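You operate a simulated robot arm through the tools that you are given. There is no shell and no other tool.

You run a simulated robot arm. Do the job below in one go: nothing can be reset, and whatever is moved stays where it is left.

JOB
Slacken both straps on mould 61 and park their blocks in their rests.
Fine: press each winch's release key once before you lift its strap block; blue block in the blue rest, green in the green; the edge guards stay.

The check looks at the end state, three seconds after you hand in, the way a careful person would. Anything else that was tipped, shoved, dropped, spilled or broken makes it a failure.

ROBOT AND FRAMES
A 6-joint arm with a fingered hand, fixed in place. Base frame: the origin is at the foot of the arm, x ahead of it, y to its left, z up. Readings come in m, degrees, newtons and seconds.
It reaches about 1.346 m from its shoulder. Its first joint turns from -149.0 to 149.0 degrees. Payload 3.5 kg.
The tool frame sits at the grasp point between the pads (the TCP): z along the fingers, y along the line on which they close. The tips reach 0.026 m beyond it. Largest opening 0.132 m; the body of the gripper starts 0.073 m behind the TCP. The gripper is a hand of 4 fingers: y runs from the thumb to the fingers, the wrist lies at [0, 0, -0.234] in the tool frame, and closing takes about 1.5 s.
Orientation is that of the tool frame in the base frame, as a unit quaternion [w, x, y, z]. With the fingers straight down and closing along the base's y, the tool's x points along the base's -x, its y along +y and its z along -z.

CONTROLS
- The arm moves only by the tool send_rows. Its argument "targets" is a list of rows, each a list of 7 numbers: the turn, a rotation vector about the tool's x, y, z in degrees, then the shift along the tool's x, y, z in m, then the opening, from 0 (shut) to 1 (fully open). In form: [[ax, ay, az, x, y, z, hand], ...]. A call has 1 to 20 rows; each row is the pose to reach, as a shift and turn from the pose commanded when the call began, along the tool's axes at that moment. Each row takes 0.2 s and may step no farther than 0.05 m and 8.6 degrees from the row before; otherwise, or with a gripper value out of range, the whole call is refused. A pose out of reach is approached as far as the arm can. The call stops where the force on the tool passes 40 N (or 10 N more than at its start, if that is more) or the arm is blocked; 0.2 s more then pass. The fingers move at their own pace (about 0.072 m/s each) and stop on an object; they squeeze with about 33 N. The grip force told is the motor's: it shows also when the fingers shut on nothing. Time passes only in rows, and 0.2 s behind the last, so rows that repeat a pose let the fingers close. The reply holds the time, the measured pose of the TCP, the force on the tool along the base axes, the opening and the grip force, in the units named above and with some noise, with the torque about the TCP (base axes, N m) and any sound that the robot's microphone picked up.
- Cameras (640 x 400 px; columns grow to the right, rows downward): "scene" is fixed at [0.2177, -0.4885, 1.349]; the picture's right is [-0.58, -0.81, 0.00], its down [-0.71, 0.51, -0.49] and it looks along [0.40, -0.28, -0.87] (base axes); focal length 363 px, centre (320, 200). "wrist" rides on the gripper at [0.068, 0.002, -0.097] in the tool frame; the picture's right is [-0.03, 1.00, 0.00], its down [-0.82, -0.02, -0.58] and it looks along [-0.58, -0.01, 0.82] (tool axes); focal length 270 px, centre (320, 200). There is no depth. A picture from a camera that has moved, and an enlarged one, comes with that camera's place and axes in the base frame and with its lens. The place of the scene camera against the robot may be out by one fixed shift of up to 0.018 m in any direction.
- capture(camera): a new picture of that camera. No time passes.
- raise_lower(by): slides the trunk up (or, below 0, down) by that many m; the arm rides with it, the base frame stays. It gives what a move gives, with no picture.
- hand_shape(shape): the hand has 4 fingers and takes this shape, open, in about a second: jaw (thumb against the fingers, like two jaws); tri (thumb and two fingers); tip (a fingertip pinch); poke (one finger out to press); point (the index stretched); flat (the hand flat); cup (the hand cupped); fist (a fist). The gripper value then closes the fingers along that shape, each until it touches; the sizes above hold for jaw. It gives what a move gives, with no picture.
- inspect(camera, box): a new picture of the part [left, top, right, bottom] of that camera's present view, enlarged. No time passes.
- sign_off(): hands the job in; it is judged then, once.

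Places have to be worked out from the pictures, the camera data and where the tool is seen. Open the gripper and draw the arm clear of the work before you hand the job in, unless the task says otherwise.

The tools are called after ">>>" as name(argument=value, ...) on one line, values as JSON. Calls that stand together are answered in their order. send_rows: Moves the arm, as the interface text tells. Its arguments: {"type":"object","properties":{"targets":{"type":"array","items":{"type":"array","items":{"type":"number"}}}},"required":["targets"]} The other tools are called the same way: raise_lower (by) slides the trunk up or down; hand_shape (shape) gives the hand a shape; capture (camera) takes a picture; inspect (camera, box) takes an enlarged picture of a part of a camera's view; sign_off () hands the job in.

At the start:

```text
time_s: 0.0
tcp_pos: [0.4586, -0.4117, 0.9763]
ee_rot: [0.0, 0.0, 1.0, 0.001]
contact_force: [0.7, -0.1, -0.5]
moment: [0.0, -0.01, -0.01]
width: 0.1315
grip_force: 0.1
shape: jaw
trunk travel left (down, up): [-0.876, 0.094]
```

scene: 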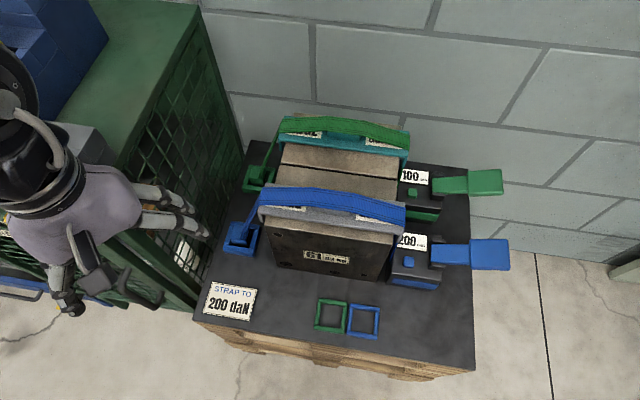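
wrist: 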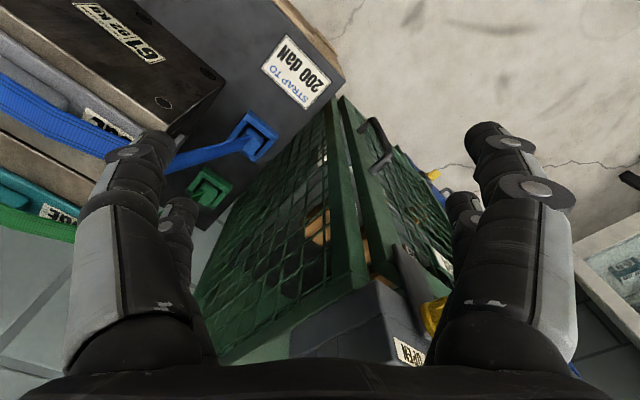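

I start by looking closer at the scene: the mould with two straps, winches at right, blocks (strap ends) and rests. I enlarge the parts.

>>> inspect(camera="scene", box=[360, 140, 520, 300])

>>> inspect(camera="scene", box=[220, 100, 420, 260])

>>> inspect(camera="scene", box=[190, 240, 480, 390])

>>> inspect(camera="wrist", box=[0, 0, 320, 260])

```text
2.50 times, centred on (440, 220) of scene
camera zoom: at [0.2177, -0.4885, 1.349], right [-0.58, -0.81, 0.0], down [-0.71, 0.51, -0.49], along [0.4, -0.28, -0.87], focal length 906 px, centre (20, 150)
```

zoom: 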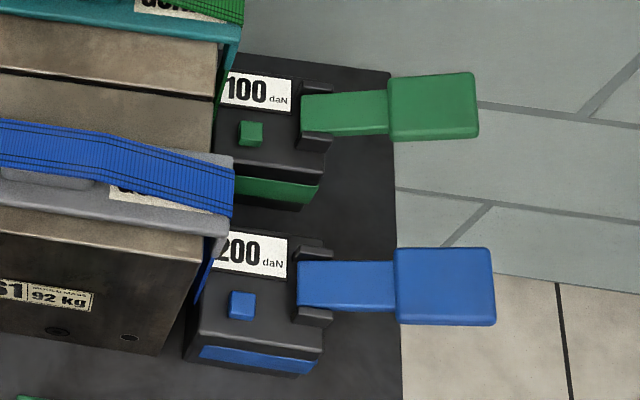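

```text
2.50 times, centred on (320, 180) of scene
camera zoom: at [0.2177, -0.4885, 1.349], right [-0.58, -0.81, 0.0], down [-0.71, 0.51, -0.49], along [0.4, -0.28, -0.87], focal length 906 px, centre (320, 250)
```

zoom: 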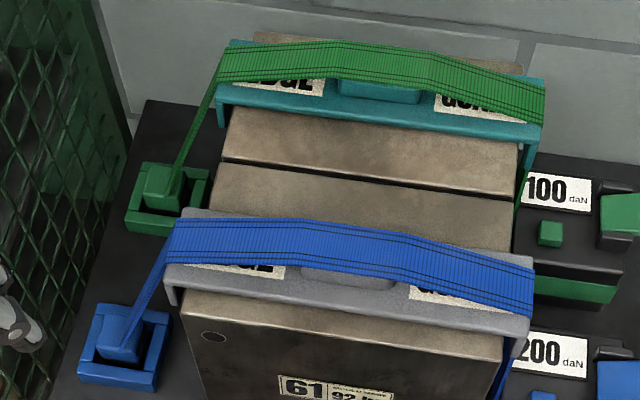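

```text
2.21 times, centred on (335, 315) of scene
camera zoom: at [0.2177, -0.4885, 1.349], right [-0.58, -0.81, 0.0], down [-0.71, 0.51, -0.49], along [0.4, -0.28, -0.87], focal length 800 px, centre (287, -54)
```

zoom: 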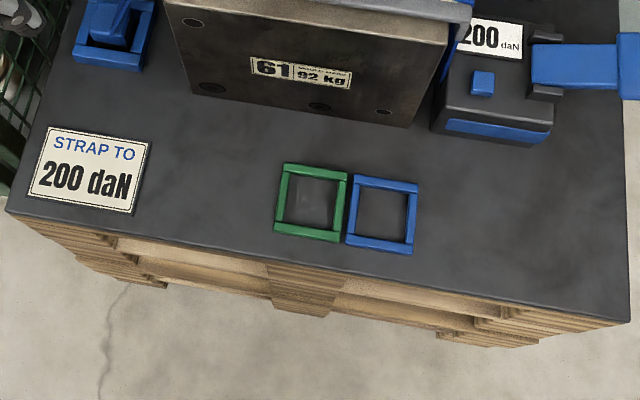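

```text
1.54 times, centred on (160, 130) of wrist
camera zoom: at [0.3909, -0.412, 1.0742], right [0.03, 1.0, 0.0], down [0.82, -0.02, 0.58], along [0.58, -0.01, -0.82], focal length 416 px, centre (566, 308)
```

zoom: 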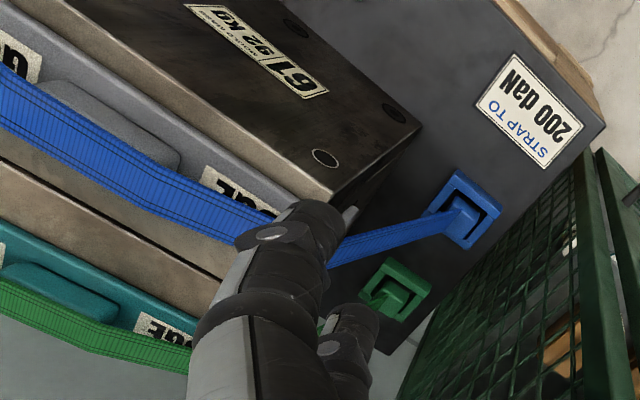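

The sockets with blocks sit at the left of the pallet (blue about x 0.54, y -0.52, z 0.70), mould top near z 0.82. I stay high and shift the hand over the blue block for a better view.

>>> send_rows(targets=[[0, 0, 0, -0.015, -0.04, 0, 1], [0, 0, 0, -0.03, -0.08, 0, 1], [0, 0, 0, -0.04, -0.11, 0, 1], [0, 0, 0, -0.04, -0.11, 0, 1]])

>>> capture(camera="wrist")

>>> capture(camera="scene")

```text
time_s: 1.0
tcp_pos: [0.4963, -0.5257, 0.9759]
ee_rot: [0.0, 0.0, 1.0, 0.0]
contact_force: [-0.3, -0.6, 0.1]
moment: [0.01, 0.0, 0.01]
width: 0.132
grip_force: 0.1
shape: jaw
trunk travel left (down, up): [-0.876, 0.094]
```

```text
taken
camera wrist: at [0.4285, -0.5244, 1.0741], right [0.02, 1.0, 0.0], down [0.82, -0.02, 0.58], along [0.58, -0.01, -0.82], focal length 270 px, centre (320, 200)
```

wrist: 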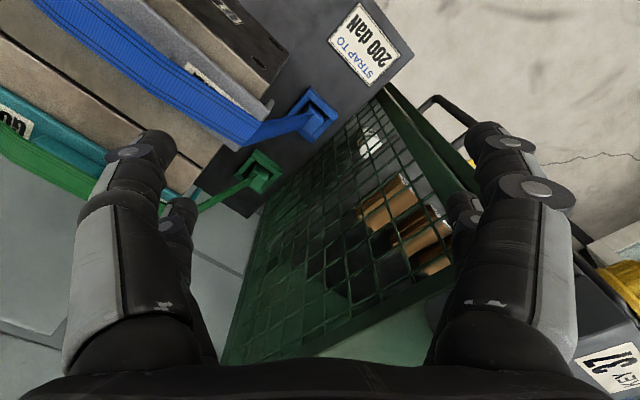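

```text
taken
```

scene: 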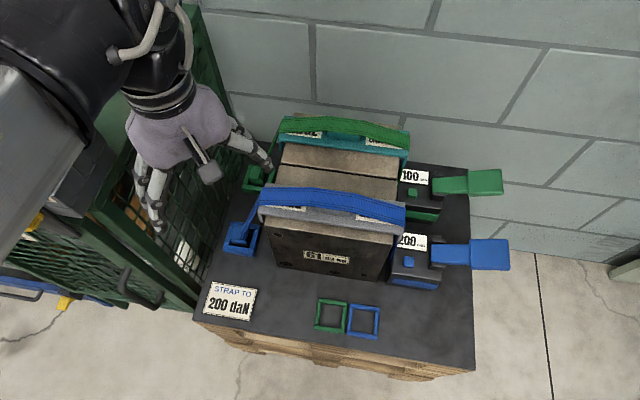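

The blue block is about (0.557, -0.535, 0.66) by triangulation. Before lowering I check where the green crate's rim stands relative to the sockets.

>>> inspect(camera="scene", box=[0, 100, 320, 350])

>>> inspect(camera="wrist", box=[180, 60, 440, 220])

```text
1.60 times, centred on (160, 225) of scene
camera zoom: at [0.2177, -0.4885, 1.349], right [-0.58, -0.81, 0.0], down [-0.71, 0.51, -0.49], along [0.4, -0.28, -0.87], focal length 580 px, centre (576, 160)
```

zoom: 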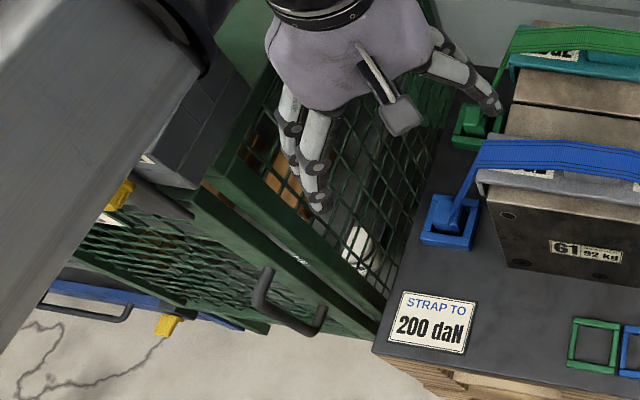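

```text
2.46 times, centred on (310, 140) of wrist
camera zoom: at [0.4285, -0.5244, 1.0741], right [0.02, 1.0, 0.0], down [0.82, -0.02, 0.58], along [0.58, -0.01, -0.82], focal length 665 px, centre (345, 348)
```

zoom: 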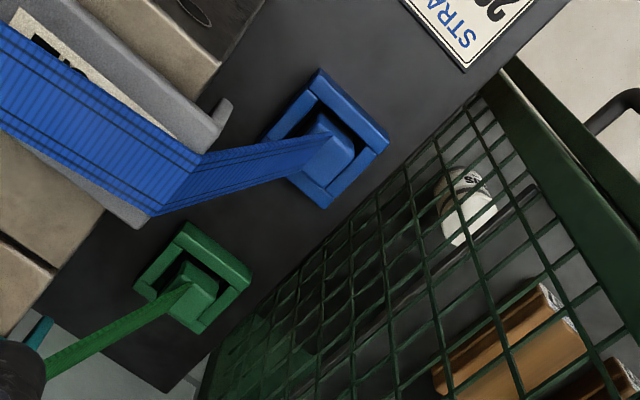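

The sockets stand in a slot between the mesh crate (about 0.12 m on the far side, top about z 0.93) and the mould, so the hand should enter with its camera on the crate side, closing across the strap. I yaw the hand in the air by 138 degrees, in place.

>>> send_rows(targets=[[0, 0, 8, 0, 0, -0.01, 1], [0, 0, 16, 0, 0, -0.02, 1], [0, 0, 24, 0, 0, -0.03, 1], [0, 0, 32, 0, 0, -0.04, 1], [0, 0, 40, 0, 0, -0.04, 1], [0, 0, 48, 0, 0, -0.04, 1], [0, 0, 56, 0, 0, -0.04, 1], [0, 0, 64, 0, 0, -0.04, 1], [0, 0, 72, 0, 0, -0.04, 1], [0, 0, 80, 0, 0, -0.04, 1], [0, 0, 88, 0, 0, -0.04, 1], [0, 0, 96, 0, 0, -0.04, 1], [0, 0, 104, 0, 0, -0.04, 1], [0, 0, 112, 0, 0, -0.04, 1], [0, 0, 120, 0, 0, -0.04, 1], [0, 0, 128, 0, 0, -0.04, 1], [0, 0, 136, 0, 0, -0.04, 1], [0, 0, 138, 0, 0, -0.04, 1]])

>>> capture(camera="wrist")

>>> capture(camera="scene")

```text
time_s: 4.8
tcp_pos: [0.4981, -0.5219, 0.9766]
ee_rot: [-0.001, 0.934, 0.358, 0.0]
contact_force: [-0.6, 0.4, 0.8]
moment: [-0.02, -0.02, -0.06]
width: 0.1317
grip_force: 0.1
shape: jaw
out of reach, approached as far as the arm can: row 1, 2, 3, 4, 5, 6, 7, 8, 9, 10, 11, 12, 13, 14, 15, 16, 17, 18
trunk travel left (down, up): [-0.876, 0.094]
```

```text
taken
camera wrist: at [0.5506, -0.4782, 1.0742], right [0.65, -0.76, 0.0], down [-0.62, -0.53, 0.58], along [-0.44, -0.37, -0.82], focal length 270 px, centre (320, 200)
```

wrist: 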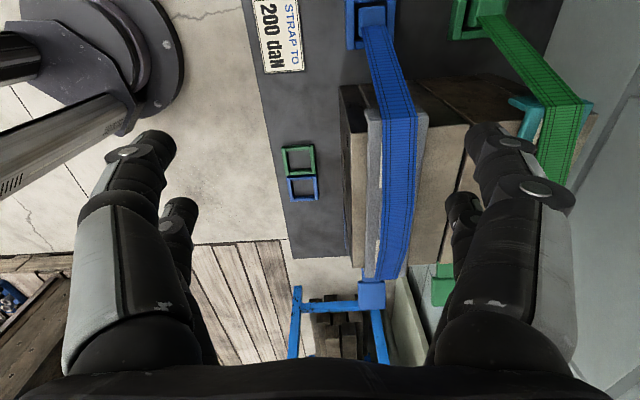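

```text
taken
```

scene: 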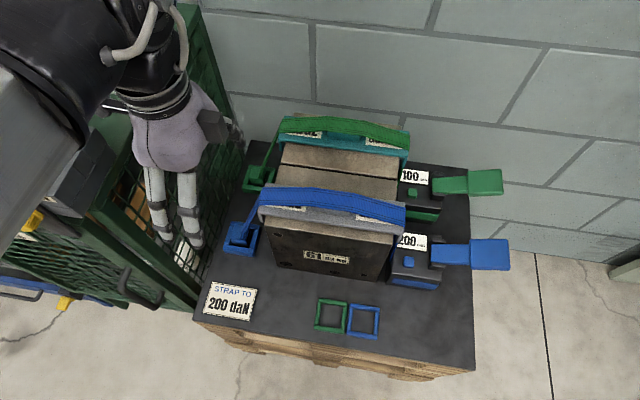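

Yaw is now about aligned with the pallet (the arm is at its highest here, z 0.977). I enlarge the parts with the rests and the two sockets.

>>> inspect(camera="wrist", box=[240, 120, 480, 320])

>>> inspect(camera="wrist", box=[320, 0, 620, 160])

```text
2.00 times, centred on (360, 220) of wrist
camera zoom: at [0.5506, -0.4782, 1.0742], right [0.65, -0.76, 0.0], down [-0.62, -0.53, 0.58], along [-0.44, -0.37, -0.82], focal length 541 px, centre (240, 160)
```

zoom: 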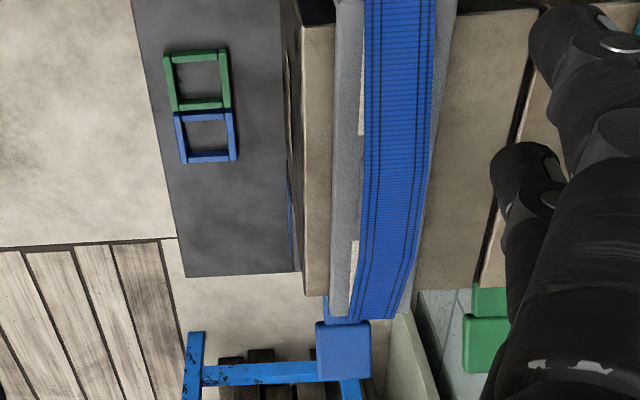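

```text
2.13 times, centred on (470, 80) of wrist
camera zoom: at [0.5506, -0.4782, 1.0742], right [0.65, -0.76, 0.0], down [-0.62, -0.53, 0.58], along [-0.44, -0.37, -0.82], focal length 577 px, centre (0, 456)
```

zoom: 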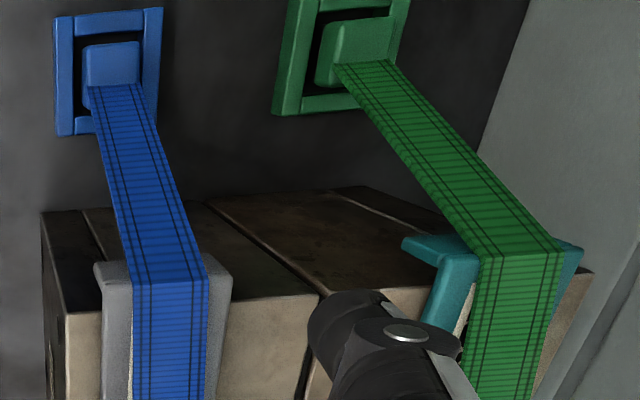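

I now see both blocks clearly: each sits in a socket with a small gap and stands proud of it. Next I want to see the winches; I raise the trunk a little for more reach over the mould.

>>> raise_lower(by=0.08)

```text
time_s: 6.0
tcp_pos: [0.4985, -0.5216, 1.0577]
ee_rot: [0.001, 0.934, 0.358, 0.0]
contact_force: [-0.6, -0.1, -0.1]
moment: [0.01, -0.02, 0.0]
width: 0.1321
grip_force: 0.0
shape: jaw
trunk travel left (down, up): [-0.956, 0.014]
```

I travel high over the mould towards the blue winch while yawing the hand a quarter turn, so its camera sits on the pallet's front side looking across the winches.

>>> send_rows(targets=[[0, 0, -8.2, -0.028, 0.004, 0, 1], [0, 0, -16.4, -0.056, 0.008, 0, 1], [0, 0, -24.6, -0.084, 0.012, 0, 1], [0, 0, -32.8, -0.112, 0.016, 0, 1], [0, 0, -41, -0.14, 0.02, 0, 1], [0, 0, -49.2, -0.168, 0.024, 0, 1], [0, 0, -57.4, -0.196, 0.028, 0, 1], [0, 0, -65.6, -0.224, 0.032, 0, 1], [0, 0, -73.8, -0.252, 0.036, 0.02, 1], [0, 0, -82, -0.28, 0.04, 0.04, 1], [0, 0, -90, -0.307, 0.044, 0.06, 1], [0, 0, -90, -0.307, 0.044, 0.08, 1], [0, 0, -90, -0.307, 0.044, 0.08, 1]])

>>> capture(camera="wrist")

>>> capture(camera="scene")

```text
time_s: 8.8
tcp_pos: [0.2982, -0.7603, 1.0565]
ee_rot: [0.0, 0.406, 0.914, 0.001]
contact_force: [-0.5, -0.5, -0.3]
moment: [0.0, 0.03, 0.02]
width: 0.1321
grip_force: 0.1
shape: jaw
out of reach, approached as far as the arm can: row 9, 10, 11, 12, 13
trunk travel left (down, up): [-0.956, 0.014]
```

```text
taken
camera wrist: at [0.2543, -0.7089, 1.1542], right [0.76, 0.65, 0.0], down [0.53, -0.62, 0.58], along [0.38, -0.44, -0.82], focal length 270 px, centre (320, 200)
```

wrist: 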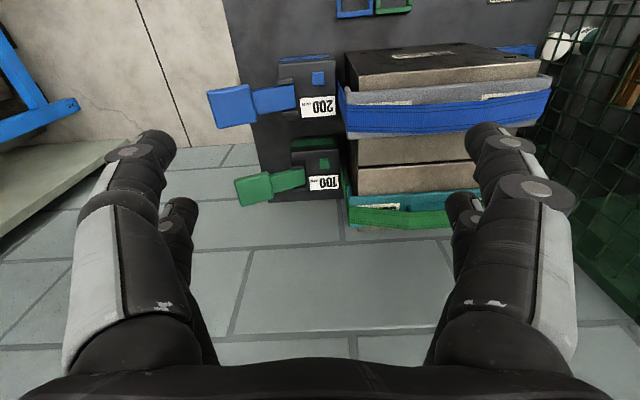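

```text
taken
```

scene: 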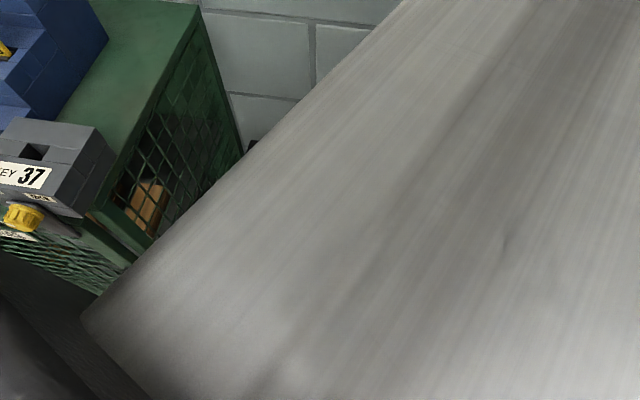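

The blue and green winch keys are now visible in the wrist view. The descent was reported out of reach, so I test a small straight move down.

>>> send_rows(targets=[[0, 0, 0, 0, 0, 0.02, 1], [0, 0, 0, 0, 0, 0.04, 1]])

>>> inspect(camera="wrist", box=[200, 40, 360, 220])

```text
time_s: 9.4
tcp_pos: [0.2994, -0.7602, 1.0577]
ee_rot: [-0.001, 0.407, 0.913, 0.0]
contact_force: [0.2, 0.7, 0.1]
moment: [-0.01, 0.0, -0.03]
width: 0.1319
grip_force: 0.0
shape: jaw
out of reach, approached as far as the arm can: row 1, 2
trunk travel left (down, up): [-0.956, 0.014]
```

```text
2.22 times, centred on (280, 130) of wrist
camera zoom: at [0.2544, -0.7088, 1.1542], right [0.76, 0.65, 0.0], down [0.53, -0.62, 0.58], along [0.38, -0.44, -0.82], focal length 601 px, centre (409, 356)
```

zoom: 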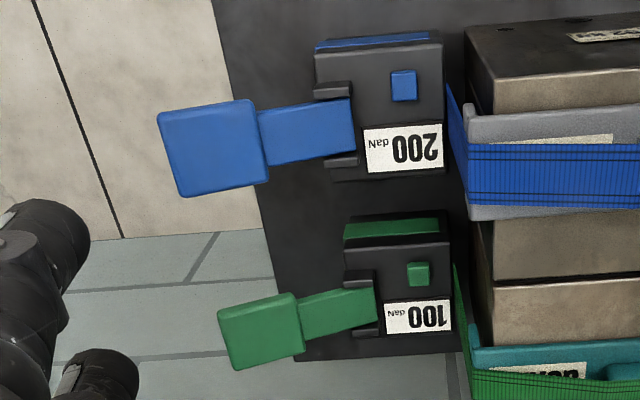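

The arm evidently changes height only with the trunk slide, so the rows give me plan position and yaw. I set the poke shape here in free air and look at where the pressing finger sits.

>>> hand_shape(shape="poke")

>>> capture(camera="wrist")

```text
time_s: 10.3
tcp_pos: [0.2993, -0.76, 1.0565]
ee_rot: [0.0, 0.407, 0.914, 0.0]
contact_force: [-0.2, -0.5, 0.5]
moment: [0.0, 0.0, -0.03]
width: 0.0
grip_force: 0.0
shape: poke
trunk travel left (down, up): [-0.956, 0.014]
```

```text
taken
camera wrist: at [0.2544, -0.7088, 1.1542], right [0.76, 0.65, 0.0], down [0.53, -0.62, 0.58], along [0.38, -0.44, -0.82], focal length 270 px, centre (320, 200)
```

wrist: 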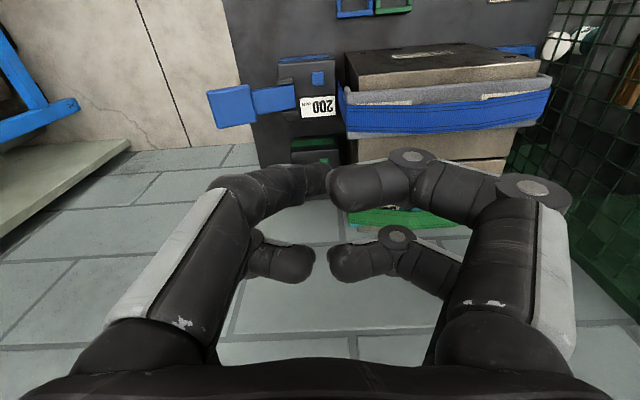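

The hand took a poke shape; I enlarge the fingers to see which one reaches furthest.

>>> inspect(camera="wrist", box=[180, 120, 580, 370])

>>> capture(camera="scene")

```text
1.60 times, centred on (380, 245) of wrist
camera zoom: at [0.2544, -0.7088, 1.1542], right [0.76, 0.65, 0.0], down [0.53, -0.62, 0.58], along [0.38, -0.44, -0.82], focal length 432 px, centre (224, 128)
```

zoom: 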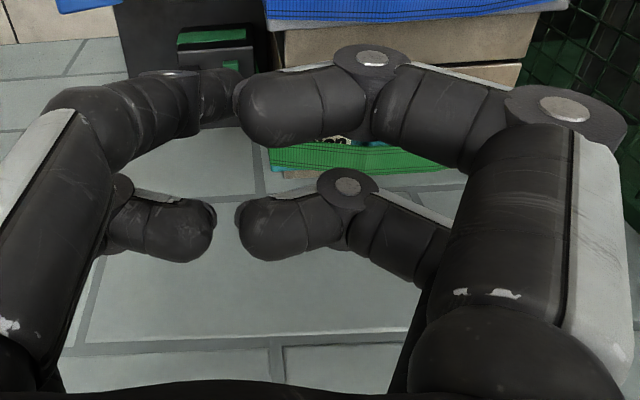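

```text
taken
```

scene: 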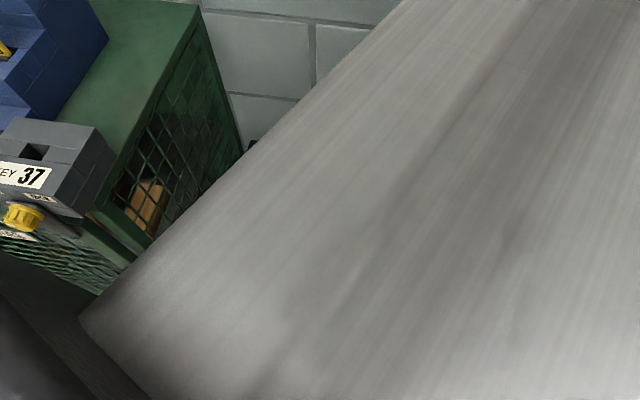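

The poking finger's tip shows near the TCP line, with the other fingers curled close beside it. I compare with the point shape, which may reach further and clear the mould better.

>>> hand_shape(shape="point")

>>> capture(camera="wrist")

```text
time_s: 11.2
tcp_pos: [0.2998, -0.7596, 1.0577]
ee_rot: [-0.001, 0.407, 0.914, 0.0]
contact_force: [0.1, -0.4, -0.2]
moment: [0.0, 0.02, 0.0]
width: 0.0001
grip_force: 0.1
shape: point
trunk travel left (down, up): [-0.956, 0.014]
```

```text
taken
camera wrist: at [0.2544, -0.7088, 1.1542], right [0.76, 0.65, 0.0], down [0.53, -0.62, 0.58], along [0.38, -0.44, -0.82], focal length 270 px, centre (320, 200)
```

wrist: 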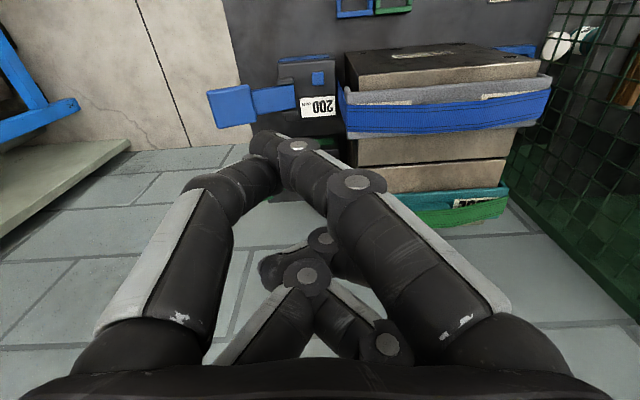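

>>> inspect(camera="wrist", box=[180, 100, 440, 300])

```text
2.00 times, centred on (310, 200) of wrist
camera zoom: at [0.2544, -0.7088, 1.1542], right [0.76, 0.65, 0.0], down [0.53, -0.62, 0.58], along [0.38, -0.44, -0.82], focal length 541 px, centre (340, 200)
```

zoom: 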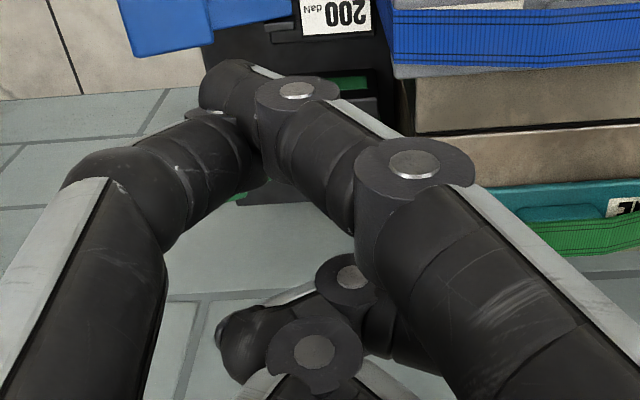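

Neither shape was clearly a straight finger, so I go back to poke and let it settle for a second before judging it again.

>>> hand_shape(shape="poke")

>>> send_rows(targets=[[0, 0, 0, 0, 0, 0, 1], [0, 0, 0, 0, 0, 0, 1], [0, 0, 0, 0, 0, 0, 1], [0, 0, 0, 0, 0, 0, 1], [0, 0, 0, 0, 0, 0, 1]])

>>> inspect(camera="wrist", box=[0, 0, 640, 400])

```text
time_s: 12.1
tcp_pos: [0.2987, -0.7595, 1.0562]
ee_rot: [0.001, 0.407, 0.914, 0.0]
contact_force: [0.4, -0.8, -0.3]
moment: [0.0, 0.02, 0.03]
width: 0.0
grip_force: 0.1
shape: poke
trunk travel left (down, up): [-0.956, 0.014]
```

```text
time_s: 13.3
tcp_pos: [0.2992, -0.7605, 1.0572]
ee_rot: [0.0, 0.407, 0.914, 0.001]
contact_force: [-0.1, 0.1, 0.0]
moment: [-0.03, 0.0, 0.01]
width: 0.0
grip_force: 0.0
shape: poke
trunk travel left (down, up): [-0.956, 0.014]
```

```text
1.00 times, centred on (320, 200) of wrist (not enlarged: the box is as wide or as high as the picture)
camera zoom: at [0.2544, -0.7088, 1.1542], right [0.76, 0.65, 0.0], down [0.53, -0.62, 0.58], along [0.38, -0.44, -0.82], focal length 270 px, centre (320, 200)
```

zoom: 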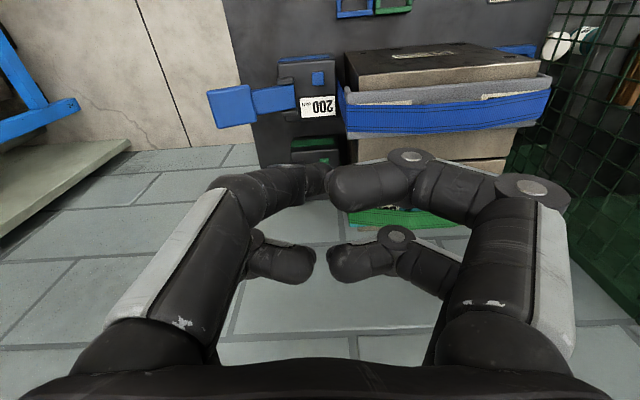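

The poke shape shows every fingertip curled inward with no clear long finger. I try the fingertip pinch (tip), which closed could serve as a narrow pressing point.

>>> hand_shape(shape="tip")

>>> capture(camera="wrist")

>>> send_rows(targets=[[0, 0, 0, 0, 0, 0, 0], [0, 0, 0, 0, 0, 0, 0], [0, 0, 0, 0, 0, 0, 0], [0, 0, 0, 0, 0, 0, 0], [0, 0, 0, 0, 0, 0, 0], [0, 0, 0, 0, 0, 0, 0], [0, 0, 0, 0, 0, 0, 0], [0, 0, 0, 0, 0, 0, 0]])

>>> capture(camera="wrist")

```text
time_s: 14.2
tcp_pos: [0.2988, -0.7601, 1.0573]
ee_rot: [0.0, 0.406, 0.914, 0.0]
contact_force: [0.7, 0.0, 0.6]
moment: [0.01, -0.01, -0.01]
width: 0.1316
grip_force: 0.1
shape: tip
trunk travel left (down, up): [-0.956, 0.014]
```

```text
taken
camera wrist: at [0.2544, -0.7088, 1.1542], right [0.76, 0.65, 0.0], down [0.53, -0.62, 0.58], along [0.38, -0.44, -0.82], focal length 270 px, centre (320, 200)
```

wrist: 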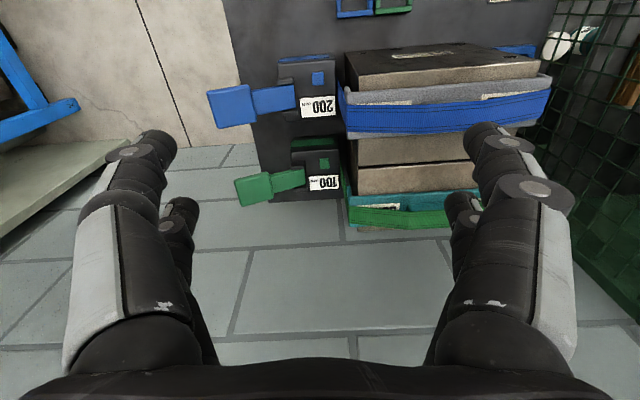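

```text
time_s: 16.0
tcp_pos: [0.2974, -0.7595, 1.0556]
ee_rot: [0.0, 0.406, 0.914, 0.0]
contact_force: [0.2, -0.1, 0.4]
moment: [0.0, 0.02, 0.01]
width: 0.0002
grip_force: 33.1
shape: tip
trunk travel left (down, up): [-0.956, 0.014]
```

```text
taken
camera wrist: at [0.2544, -0.7088, 1.1542], right [0.76, 0.65, 0.0], down [0.53, -0.62, 0.58], along [0.38, -0.44, -0.82], focal length 270 px, centre (320, 200)
```

wrist: 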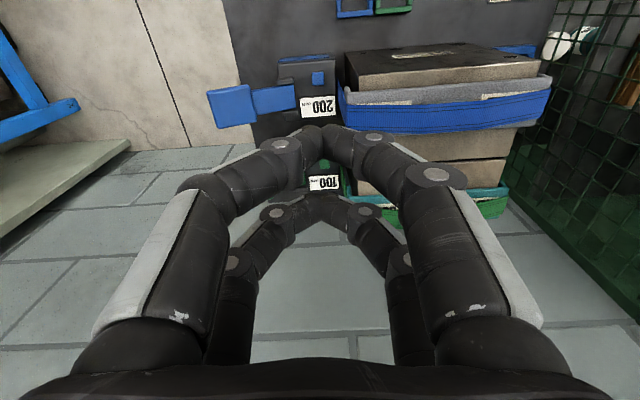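

In the pinch the two finger pairs stand 0.04 m apart, too broad beside the mould; the pointed index looks better for pressing, with the hand leaned outward. First I lower 0.13 m for a closer look at the winches and heights.

>>> raise_lower(by=-0.13)

>>> capture(camera="wrist")

>>> inspect(camera="wrist", box=[200, 0, 360, 100])

>>> capture(camera="scene")

```text
time_s: 17.6
tcp_pos: [0.2991, -0.7596, 0.926]
ee_rot: [-0.001, 0.407, 0.914, -0.001]
contact_force: [-0.4, -0.5, 0.0]
moment: [-0.02, 0.0, 0.0]
width: 0.0
grip_force: 32.6
shape: tip
trunk travel left (down, up): [-0.826, 0.144]
```

```text
taken
camera wrist: at [0.2544, -0.7087, 1.0242], right [0.76, 0.65, 0.0], down [0.53, -0.62, 0.58], along [0.38, -0.44, -0.82], focal length 270 px, centre (320, 200)
```

wrist: 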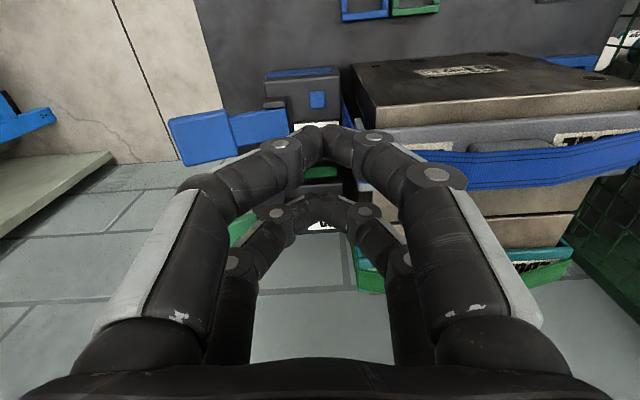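

```text
4.00 times, centred on (280, 50) of wrist
camera zoom: at [0.2544, -0.7087, 1.0242], right [0.76, 0.65, 0.0], down [0.53, -0.62, 0.58], along [0.38, -0.44, -0.82], focal length 1081 px, centre (480, 800)
```

zoom: 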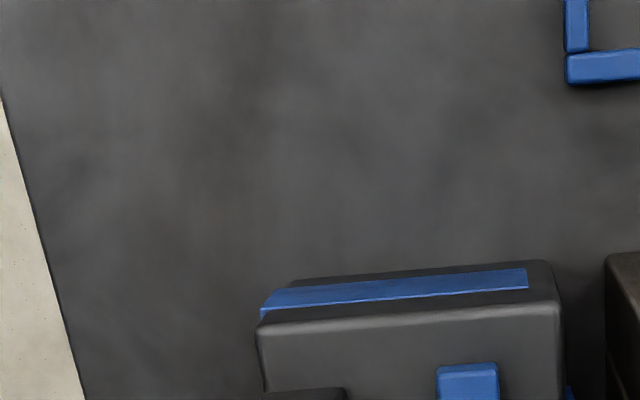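

```text
taken
```

scene: 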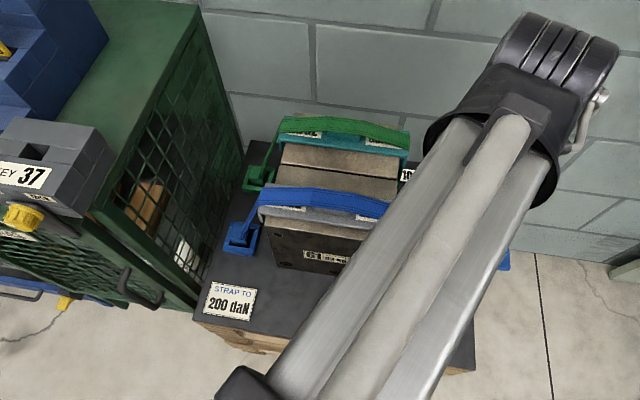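

From the two heights I get the blue key at about (0.318, -0.788, 0.646) and the mould top near z 0.80. I raise again, point the index and yaw so the camera is on the outer (lever) side.

>>> raise_lower(by=0.1)

>>> hand_shape(shape="point")

>>> send_rows(targets=[[0, 0, -8.2, 0, 0, 0, 1], [0, 0, -16.4, 0, 0, 0, 1], [0, 0, -24.6, 0, 0, 0, 1], [0, 0, -32.8, 0, 0, 0, 1], [0, 0, -41, 0, 0, 0, 1], [0, 0, -49.2, 0, 0, 0, 1], [0, 0, -57.4, 0, 0, 0, 1], [0, 0, -65.6, 0, 0, 0, 1], [0, 0, -73.8, 0, 0, 0, 1], [0, 0, -82, 0, 0, 0, 1], [0, 0, -90, 0, 0, 0, 1], [0, 0, -90, 0, 0, 0, 1]])

>>> capture(camera="wrist")

```text
time_s: 18.9
tcp_pos: [0.2988, -0.7605, 1.0265]
ee_rot: [0.0, 0.406, 0.914, 0.0]
contact_force: [0.1, -0.9, -0.5]
moment: [-0.03, -0.02, 0.0]
width: 0.0001
grip_force: 33.2
shape: tip
trunk travel left (down, up): [-0.926, 0.044]
```

```text
time_s: 19.8
tcp_pos: [0.2979, -0.7604, 1.0267]
ee_rot: [0.0, 0.407, 0.913, 0.001]
contact_force: [-0.7, 0.6, -0.5]
moment: [0.0, 0.0, 0.03]
width: 0.0
grip_force: 0.1
shape: point
trunk travel left (down, up): [-0.926, 0.044]
```

```text
time_s: 22.4
tcp_pos: [0.3093, -0.7565, 1.0267]
ee_rot: [-0.002, -0.099, 0.995, 0.0]
contact_force: [0.6, -0.4, -0.2]
moment: [0.01, 0.02, -0.01]
width: 0.0001
grip_force: 0.1
shape: point
out of reach, approached as far as the arm can: row 8, 9, 10, 11, 12
trunk travel left (down, up): [-0.926, 0.044]
```

```text
taken
camera wrist: at [0.2414, -0.7697, 1.1244], right [-0.17, 0.99, 0.0], down [0.81, 0.14, 0.57], along [0.57, 0.1, -0.82], focal length 270 px, centre (320, 200)
```

wrist: 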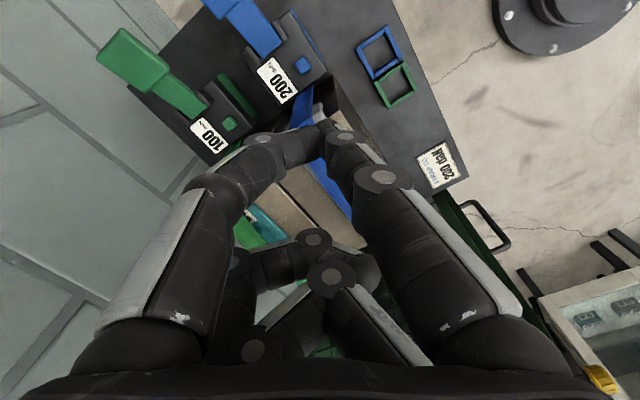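

The wrist yaw stops at about 191 degrees, short of what I asked. The pointed index now shows its tip near the picture's centre line; I enlarge it.

>>> inspect(camera="wrist", box=[200, 80, 440, 230])

>>> capture(camera="scene")

```text
2.67 times, centred on (320, 155) of wrist
camera zoom: at [0.2414, -0.7697, 1.1244], right [-0.17, 0.99, 0.0], down [0.81, 0.14, 0.57], along [0.57, 0.1, -0.82], focal length 721 px, centre (320, 320)
```

zoom: 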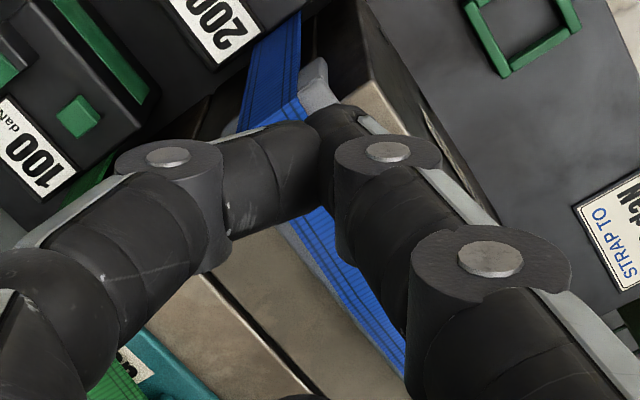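

```text
taken
```

scene: 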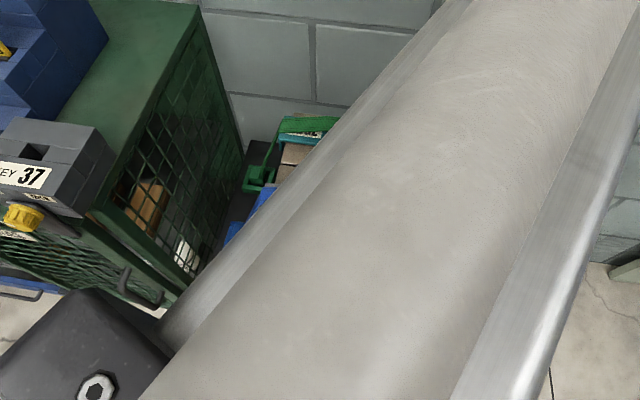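

Index tip lies near tool (0.02, 0.004, 0.042), about 0.02 m beyond the thumb. I yaw back so the tool's x points to the pallet front, which allows leaning the hand outward, and check the reading.

>>> send_rows(targets=[[0, 0, 8, 0, 0, 0, 1], [0, 0, 16, 0, 0, 0, 1], [0, 0, 24, 0, 0, 0, 1], [0, 0, 32, 0, 0, 0, 1], [0, 0, 40, 0, 0, 0, 1], [0, 0, 48, 0, 0, 0, 1], [0, 0, 56, 0, 0, 0, 1], [0, 0, 59.4, 0, 0, 0, 1], [0, 0, 59.4, 0, 0, 0, 1]])

```text
time_s: 24.4
tcp_pos: [0.3083, -0.7579, 1.0267]
ee_rot: [-0.002, 0.407, 0.913, -0.001]
contact_force: [-0.4, -0.7, -0.4]
moment: [0.01, 0.01, 0.03]
width: 0.0001
grip_force: 0.0
shape: point
trunk travel left (down, up): [-0.926, 0.044]
```

The commanded pose follows the reached one, good: x_tool is at 132 degrees. Now I test leaning the hand outward by 25 degrees about tool x, high in the air.

>>> send_rows(targets=[[-6, 0, 0, 0, 0, 0, 1], [-12, 0, 0, 0, 0, 0, 1], [-18, 0, 0, 0, 0, 0, 1], [-25, 0, 0, 0, 0, 0, 1], [-25, 0, 0, 0, 0, 0, 1]])

>>> capture(camera="wrist")

>>> capture(camera="scene")

```text
time_s: 25.6
tcp_pos: [0.3077, -0.7554, 1.0493]
ee_rot: [0.087, 0.398, 0.892, 0.197]
contact_force: [-0.5, -1.0, 0.3]
moment: [-0.03, -0.01, 0.02]
width: 0.0
grip_force: 0.1
shape: point
out of reach, approached as far as the arm can: row 2, 3, 4, 5
trunk travel left (down, up): [-0.926, 0.044]
```

```text
taken
camera wrist: at [0.2336, -0.7321, 1.1377], right [0.69, 0.59, 0.42], down [0.35, -0.78, 0.51], along [0.63, -0.21, -0.75], focal length 270 px, centre (320, 200)
```

wrist: 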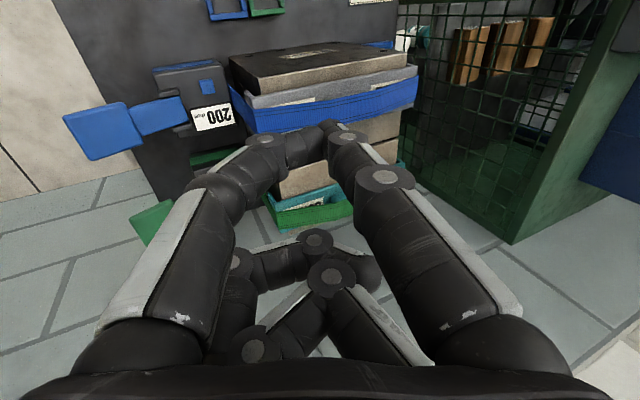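

```text
taken
```

scene: 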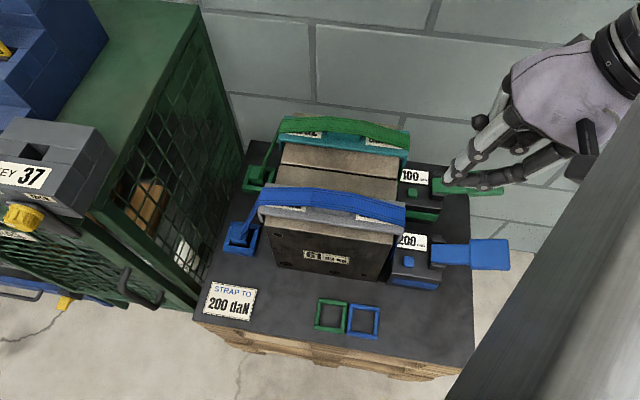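

The lean works; the tip rises about 0.02 m as expected and the scene camera sees the hand. I enlarge both views to fix the index tip and the keys.

>>> inspect(camera="scene", box=[380, 130, 540, 230])

>>> inspect(camera="wrist", box=[130, 50, 390, 210])

```text
4.00 times, centred on (460, 180) of scene
camera zoom: at [0.2177, -0.4885, 1.349], right [-0.58, -0.81, 0.0], down [-0.71, 0.51, -0.49], along [0.4, -0.28, -0.87], focal length 1450 px, centre (-240, 280)
```

zoom: 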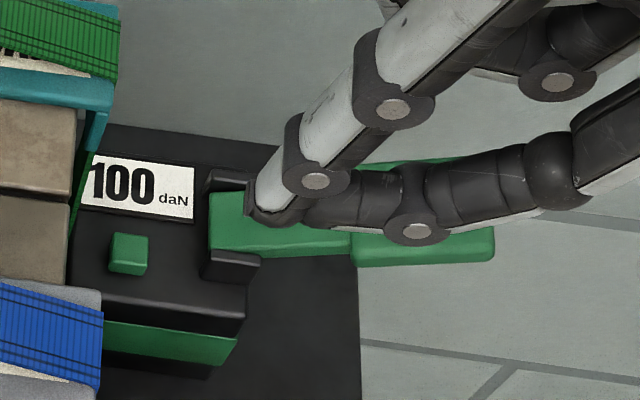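

```text
2.46 times, centred on (260, 130) of wrist
camera zoom: at [0.2336, -0.7321, 1.1377], right [0.69, 0.59, 0.42], down [0.35, -0.78, 0.51], along [0.63, -0.21, -0.75], focal length 665 px, centre (468, 372)
```

zoom: 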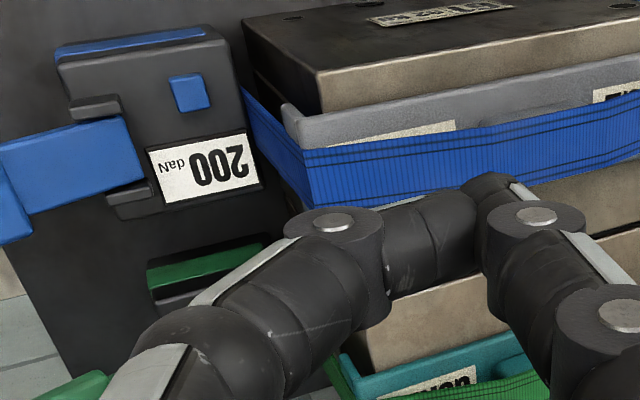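

With the stereo I see the levers slope up outward to about z 0.70, so leaning straight out would risk them; leaning towards base -x (between lever and pallet front) clears both. I undo this lean first.

>>> send_rows(targets=[[8, 0, 0, 0, 0, 0, 1], [16, 0, 0, 0, 0, 0, 1], [25, 0, 0, 0, 0, 0, 1]])

```text
refused: row 3 steps farther than a row can; nothing moved
```

I split the return into smaller steps.

>>> send_rows(targets=[[8, 0, 0, 0, 0, 0, 1], [16, 0, 0, 0, 0, 0, 1], [24, 0, 0, 0, 0, 0, 1], [25, 0, 0, 0, 0, 0, 1]])

>>> send_rows(targets=[[0, 0, -8, 0, 0, 0, 1], [0, 0, -16, 0, 0, 0, 1], [0, 0, -24, 0, 0, 0, 1], [0, 0, -32, 0, 0, 0, 1], [0, 0, -40, 0, 0, 0, 1], [0, 0, -45, 0, 0, 0, 1], [0, 0, -45, 0, 0, 0, 1]])

>>> send_rows(targets=[[0, -8, 0, 0, 0, 0, 1], [0, -16, 0, 0, 0, 0, 1], [0, -24, 0, 0, 0, 0, 1], [0, -32, 0, 0, 0, 0, 1], [0, -34, 0, 0, 0, 0, 1], [0, -34, 0, 0, 0, 0, 1]])

>>> capture(camera="wrist")

>>> capture(camera="scene")

```text
time_s: 26.6
tcp_pos: [0.3081, -0.756, 1.0268]
ee_rot: [-0.002, 0.408, 0.913, -0.001]
contact_force: [0.3, 0.0, -0.2]
moment: [0.0, 0.02, -0.02]
width: 0.0
grip_force: 0.1
shape: point
out of reach, approached as far as the arm can: row 1, 2, 3, 4
trunk travel left (down, up): [-0.926, 0.044]
```

```text
time_s: 28.2
tcp_pos: [0.3092, -0.7556, 1.0277]
ee_rot: [-0.002, 0.026, 1.0, 0.0]
contact_force: [0.5, -0.1, 0.3]
moment: [0.02, 0.01, -0.03]
width: 0.0003
grip_force: 0.0
shape: point
trunk travel left (down, up): [-0.926, 0.044]
```

```text
time_s: 29.6
tcp_pos: [0.3098, -0.7572, 1.0671]
ee_rot: [0.291, 0.026, 0.956, -0.008]
contact_force: [-0.3, -0.3, 0.8]
moment: [0.0, -0.02, 0.0]
width: 0.0
grip_force: 0.1
shape: point
out of reach, approached as far as the arm can: row 2, 3, 4, 5, 6
trunk travel left (down, up): [-0.926, 0.044]
```

```text
taken
camera wrist: at [0.1994, -0.7492, 1.1092], right [0.07, 1.0, 0.01], down [0.36, -0.04, 0.93], along [0.93, -0.06, -0.36], focal length 270 px, centre (320, 200)
```

wrist: 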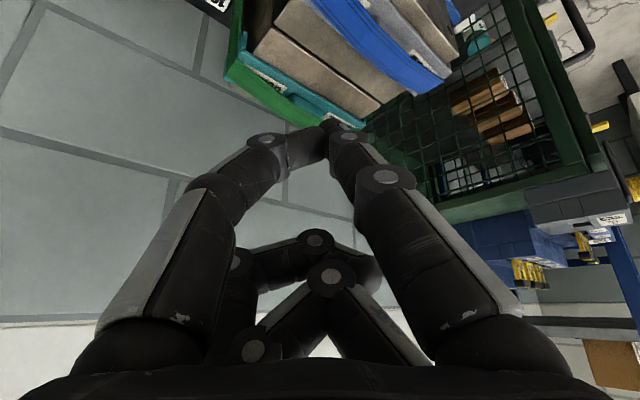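

```text
taken
```

scene: 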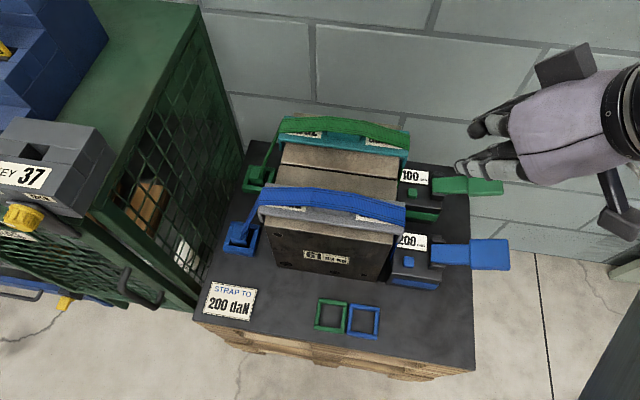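

The hand now leans 34 degrees towards -x. I check the index tip in the enlarged scene view against my tip estimate (about (0.317, -0.754, 1.021)).

>>> inspect(camera="scene", box=[380, 120, 540, 220])

>>> inspect(camera="wrist", box=[220, 80, 420, 220])

```text
4.00 times, centred on (460, 170) of scene
camera zoom: at [0.2177, -0.4885, 1.349], right [-0.58, -0.81, 0.0], down [-0.71, 0.51, -0.49], along [0.4, -0.28, -0.87], focal length 1450 px, centre (-240, 320)
```

zoom: 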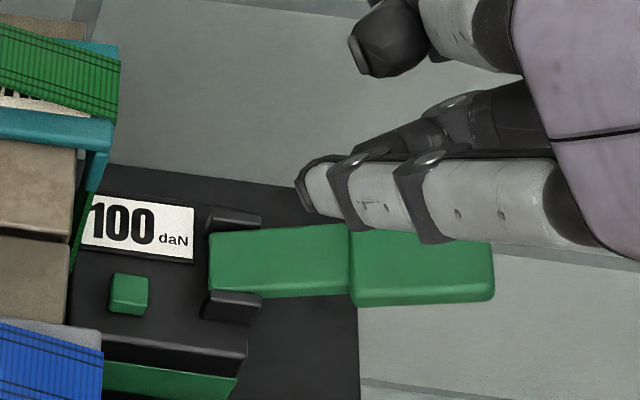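

```text
2.86 times, centred on (320, 150) of wrist
camera zoom: at [0.1994, -0.7492, 1.1092], right [0.07, 1.0, 0.01], down [0.36, -0.04, 0.93], along [0.93, -0.06, -0.36], focal length 772 px, centre (320, 343)
```

zoom: 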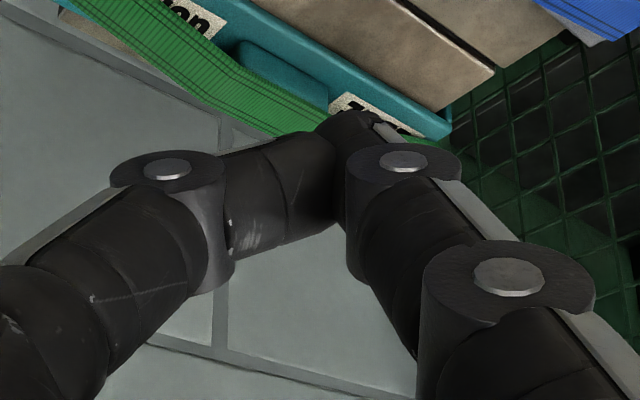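

Tip estimate agrees within a finger's half-width. I shift 0.03 m in -y to stand over the blue key and lower to about 0.15 m above it, then look again.

>>> send_rows(targets=[[0, 0, 0, -0.0011, -0.0155, 0.0008, 1], [0, 0, 0, -0.0022, -0.0309, 0.0015, 1], [0, 0, 0, -0.0022, -0.0309, 0.0015, 1]])

>>> raise_lower(by=-0.2)

>>> capture(camera="wrist")

>>> capture(camera="scene")

```text
time_s: 30.4
tcp_pos: [0.3106, -0.7887, 1.0664]
ee_rot: [0.291, 0.025, 0.956, -0.009]
contact_force: [0.7, -0.9, 0.0]
moment: [0.0, -0.02, -0.02]
width: 0.0
grip_force: 0.0
shape: point
trunk travel left (down, up): [-0.926, 0.044]
```

```text
time_s: 32.5
tcp_pos: [0.3098, -0.7871, 0.8665]
ee_rot: [0.291, 0.025, 0.956, -0.008]
contact_force: [-0.1, 0.2, -0.5]
moment: [0.0, -0.01, -0.03]
width: 0.0001
grip_force: 0.0
shape: point
trunk travel left (down, up): [-0.726, 0.244]
```

```text
taken
camera wrist: at [0.2, -0.7812, 0.9093], right [0.07, 1.0, 0.01], down [0.35, -0.04, 0.93], along [0.93, -0.06, -0.36], focal length 270 px, centre (320, 200)
```

wrist: 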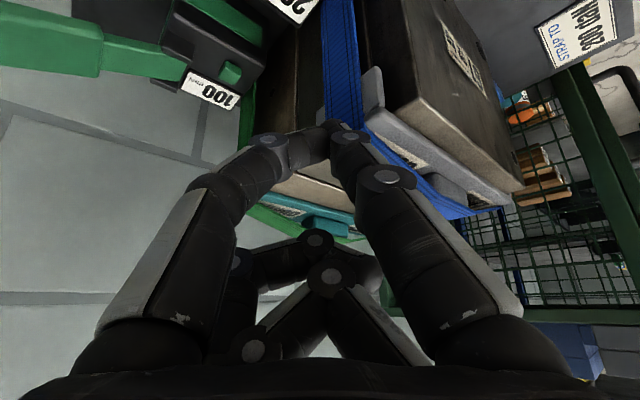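

```text
taken
```

scene: 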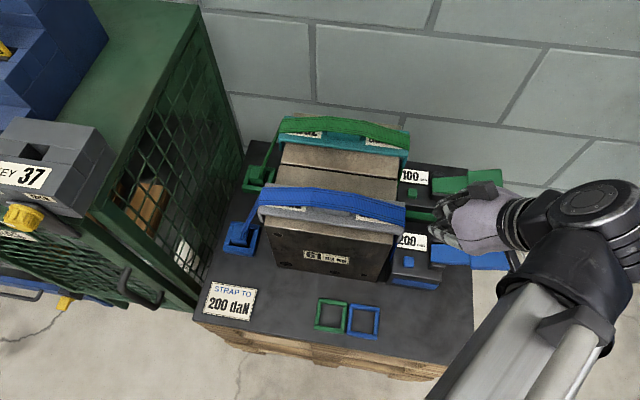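

The scene camera has a clear view of the finger and the blue key. I enlarge it to see the remaining offset.

>>> inspect(camera="scene", box=[370, 180, 530, 280])

>>> inspect(camera="wrist", box=[160, 0, 480, 200])

```text
4.00 times, centred on (450, 230) of scene
camera zoom: at [0.2177, -0.4885, 1.349], right [-0.58, -0.81, 0.0], down [-0.71, 0.51, -0.49], along [0.4, -0.28, -0.87], focal length 1450 px, centre (-200, 80)
```

zoom: 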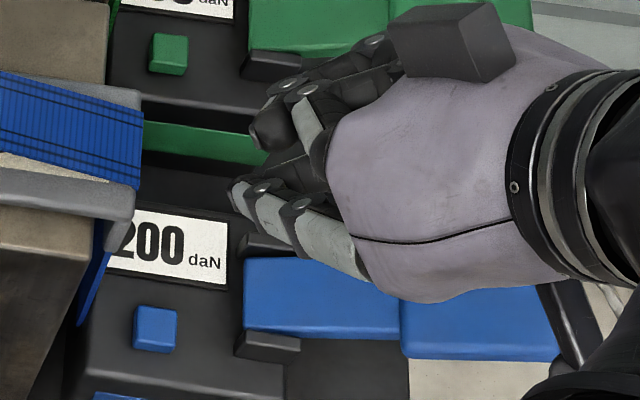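

```text
2.00 times, centred on (320, 100) of wrist
camera zoom: at [0.2, -0.7812, 0.9093], right [0.07, 1.0, 0.01], down [0.35, -0.04, 0.93], along [0.93, -0.06, -0.36], focal length 541 px, centre (320, 400)
```

zoom: 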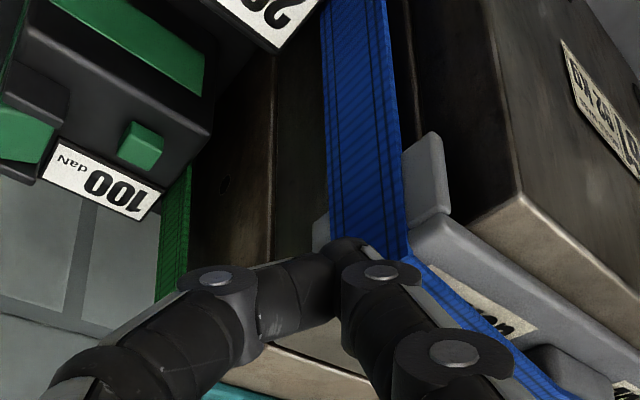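

By the scene view the tip needs only a few mm correction, about (0.001, -0.005). I lower another 0.10 m (tip to about z 0.72) and re-check.

>>> raise_lower(by=-0.1)

>>> inspect(camera="scene", box=[370, 190, 530, 290])

>>> inspect(camera="wrist", box=[160, 0, 480, 200])

```text
time_s: 33.9
tcp_pos: [0.31, -0.7887, 0.7666]
ee_rot: [0.291, 0.026, 0.956, -0.009]
contact_force: [1.4, -0.5, 0.3]
moment: [-0.01, -0.01, -0.01]
width: 0.0
grip_force: 0.1
shape: point
trunk travel left (down, up): [-0.626, 0.344]
```

```text
4.00 times, centred on (450, 240) of scene
camera zoom: at [0.2177, -0.4885, 1.349], right [-0.58, -0.81, 0.0], down [-0.71, 0.51, -0.49], along [0.4, -0.28, -0.87], focal length 1450 px, centre (-200, 40)
```

zoom: 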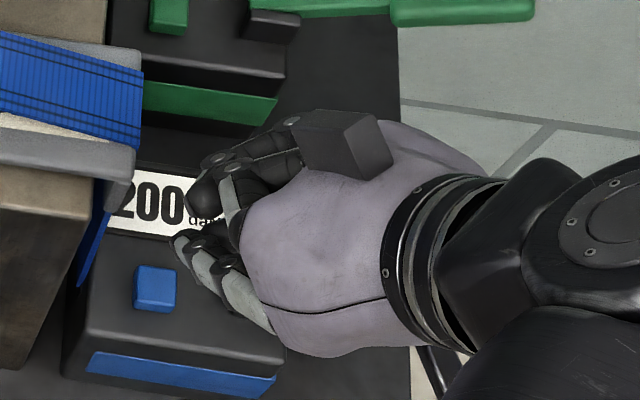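

```text
2.00 times, centred on (320, 100) of wrist
camera zoom: at [0.2, -0.7812, 0.8093], right [0.07, 1.0, 0.01], down [0.35, -0.04, 0.93], along [0.93, -0.06, -0.36], focal length 541 px, centre (320, 400)
```

zoom: 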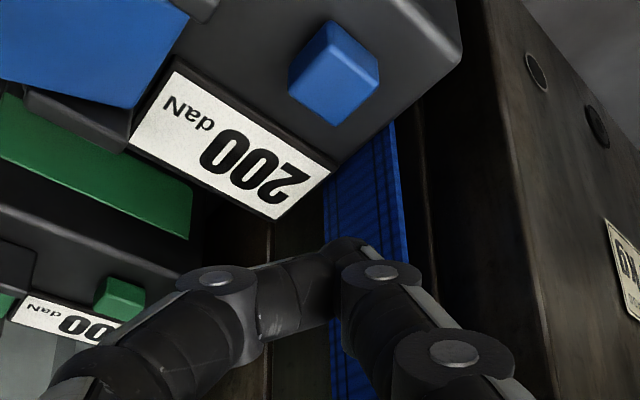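

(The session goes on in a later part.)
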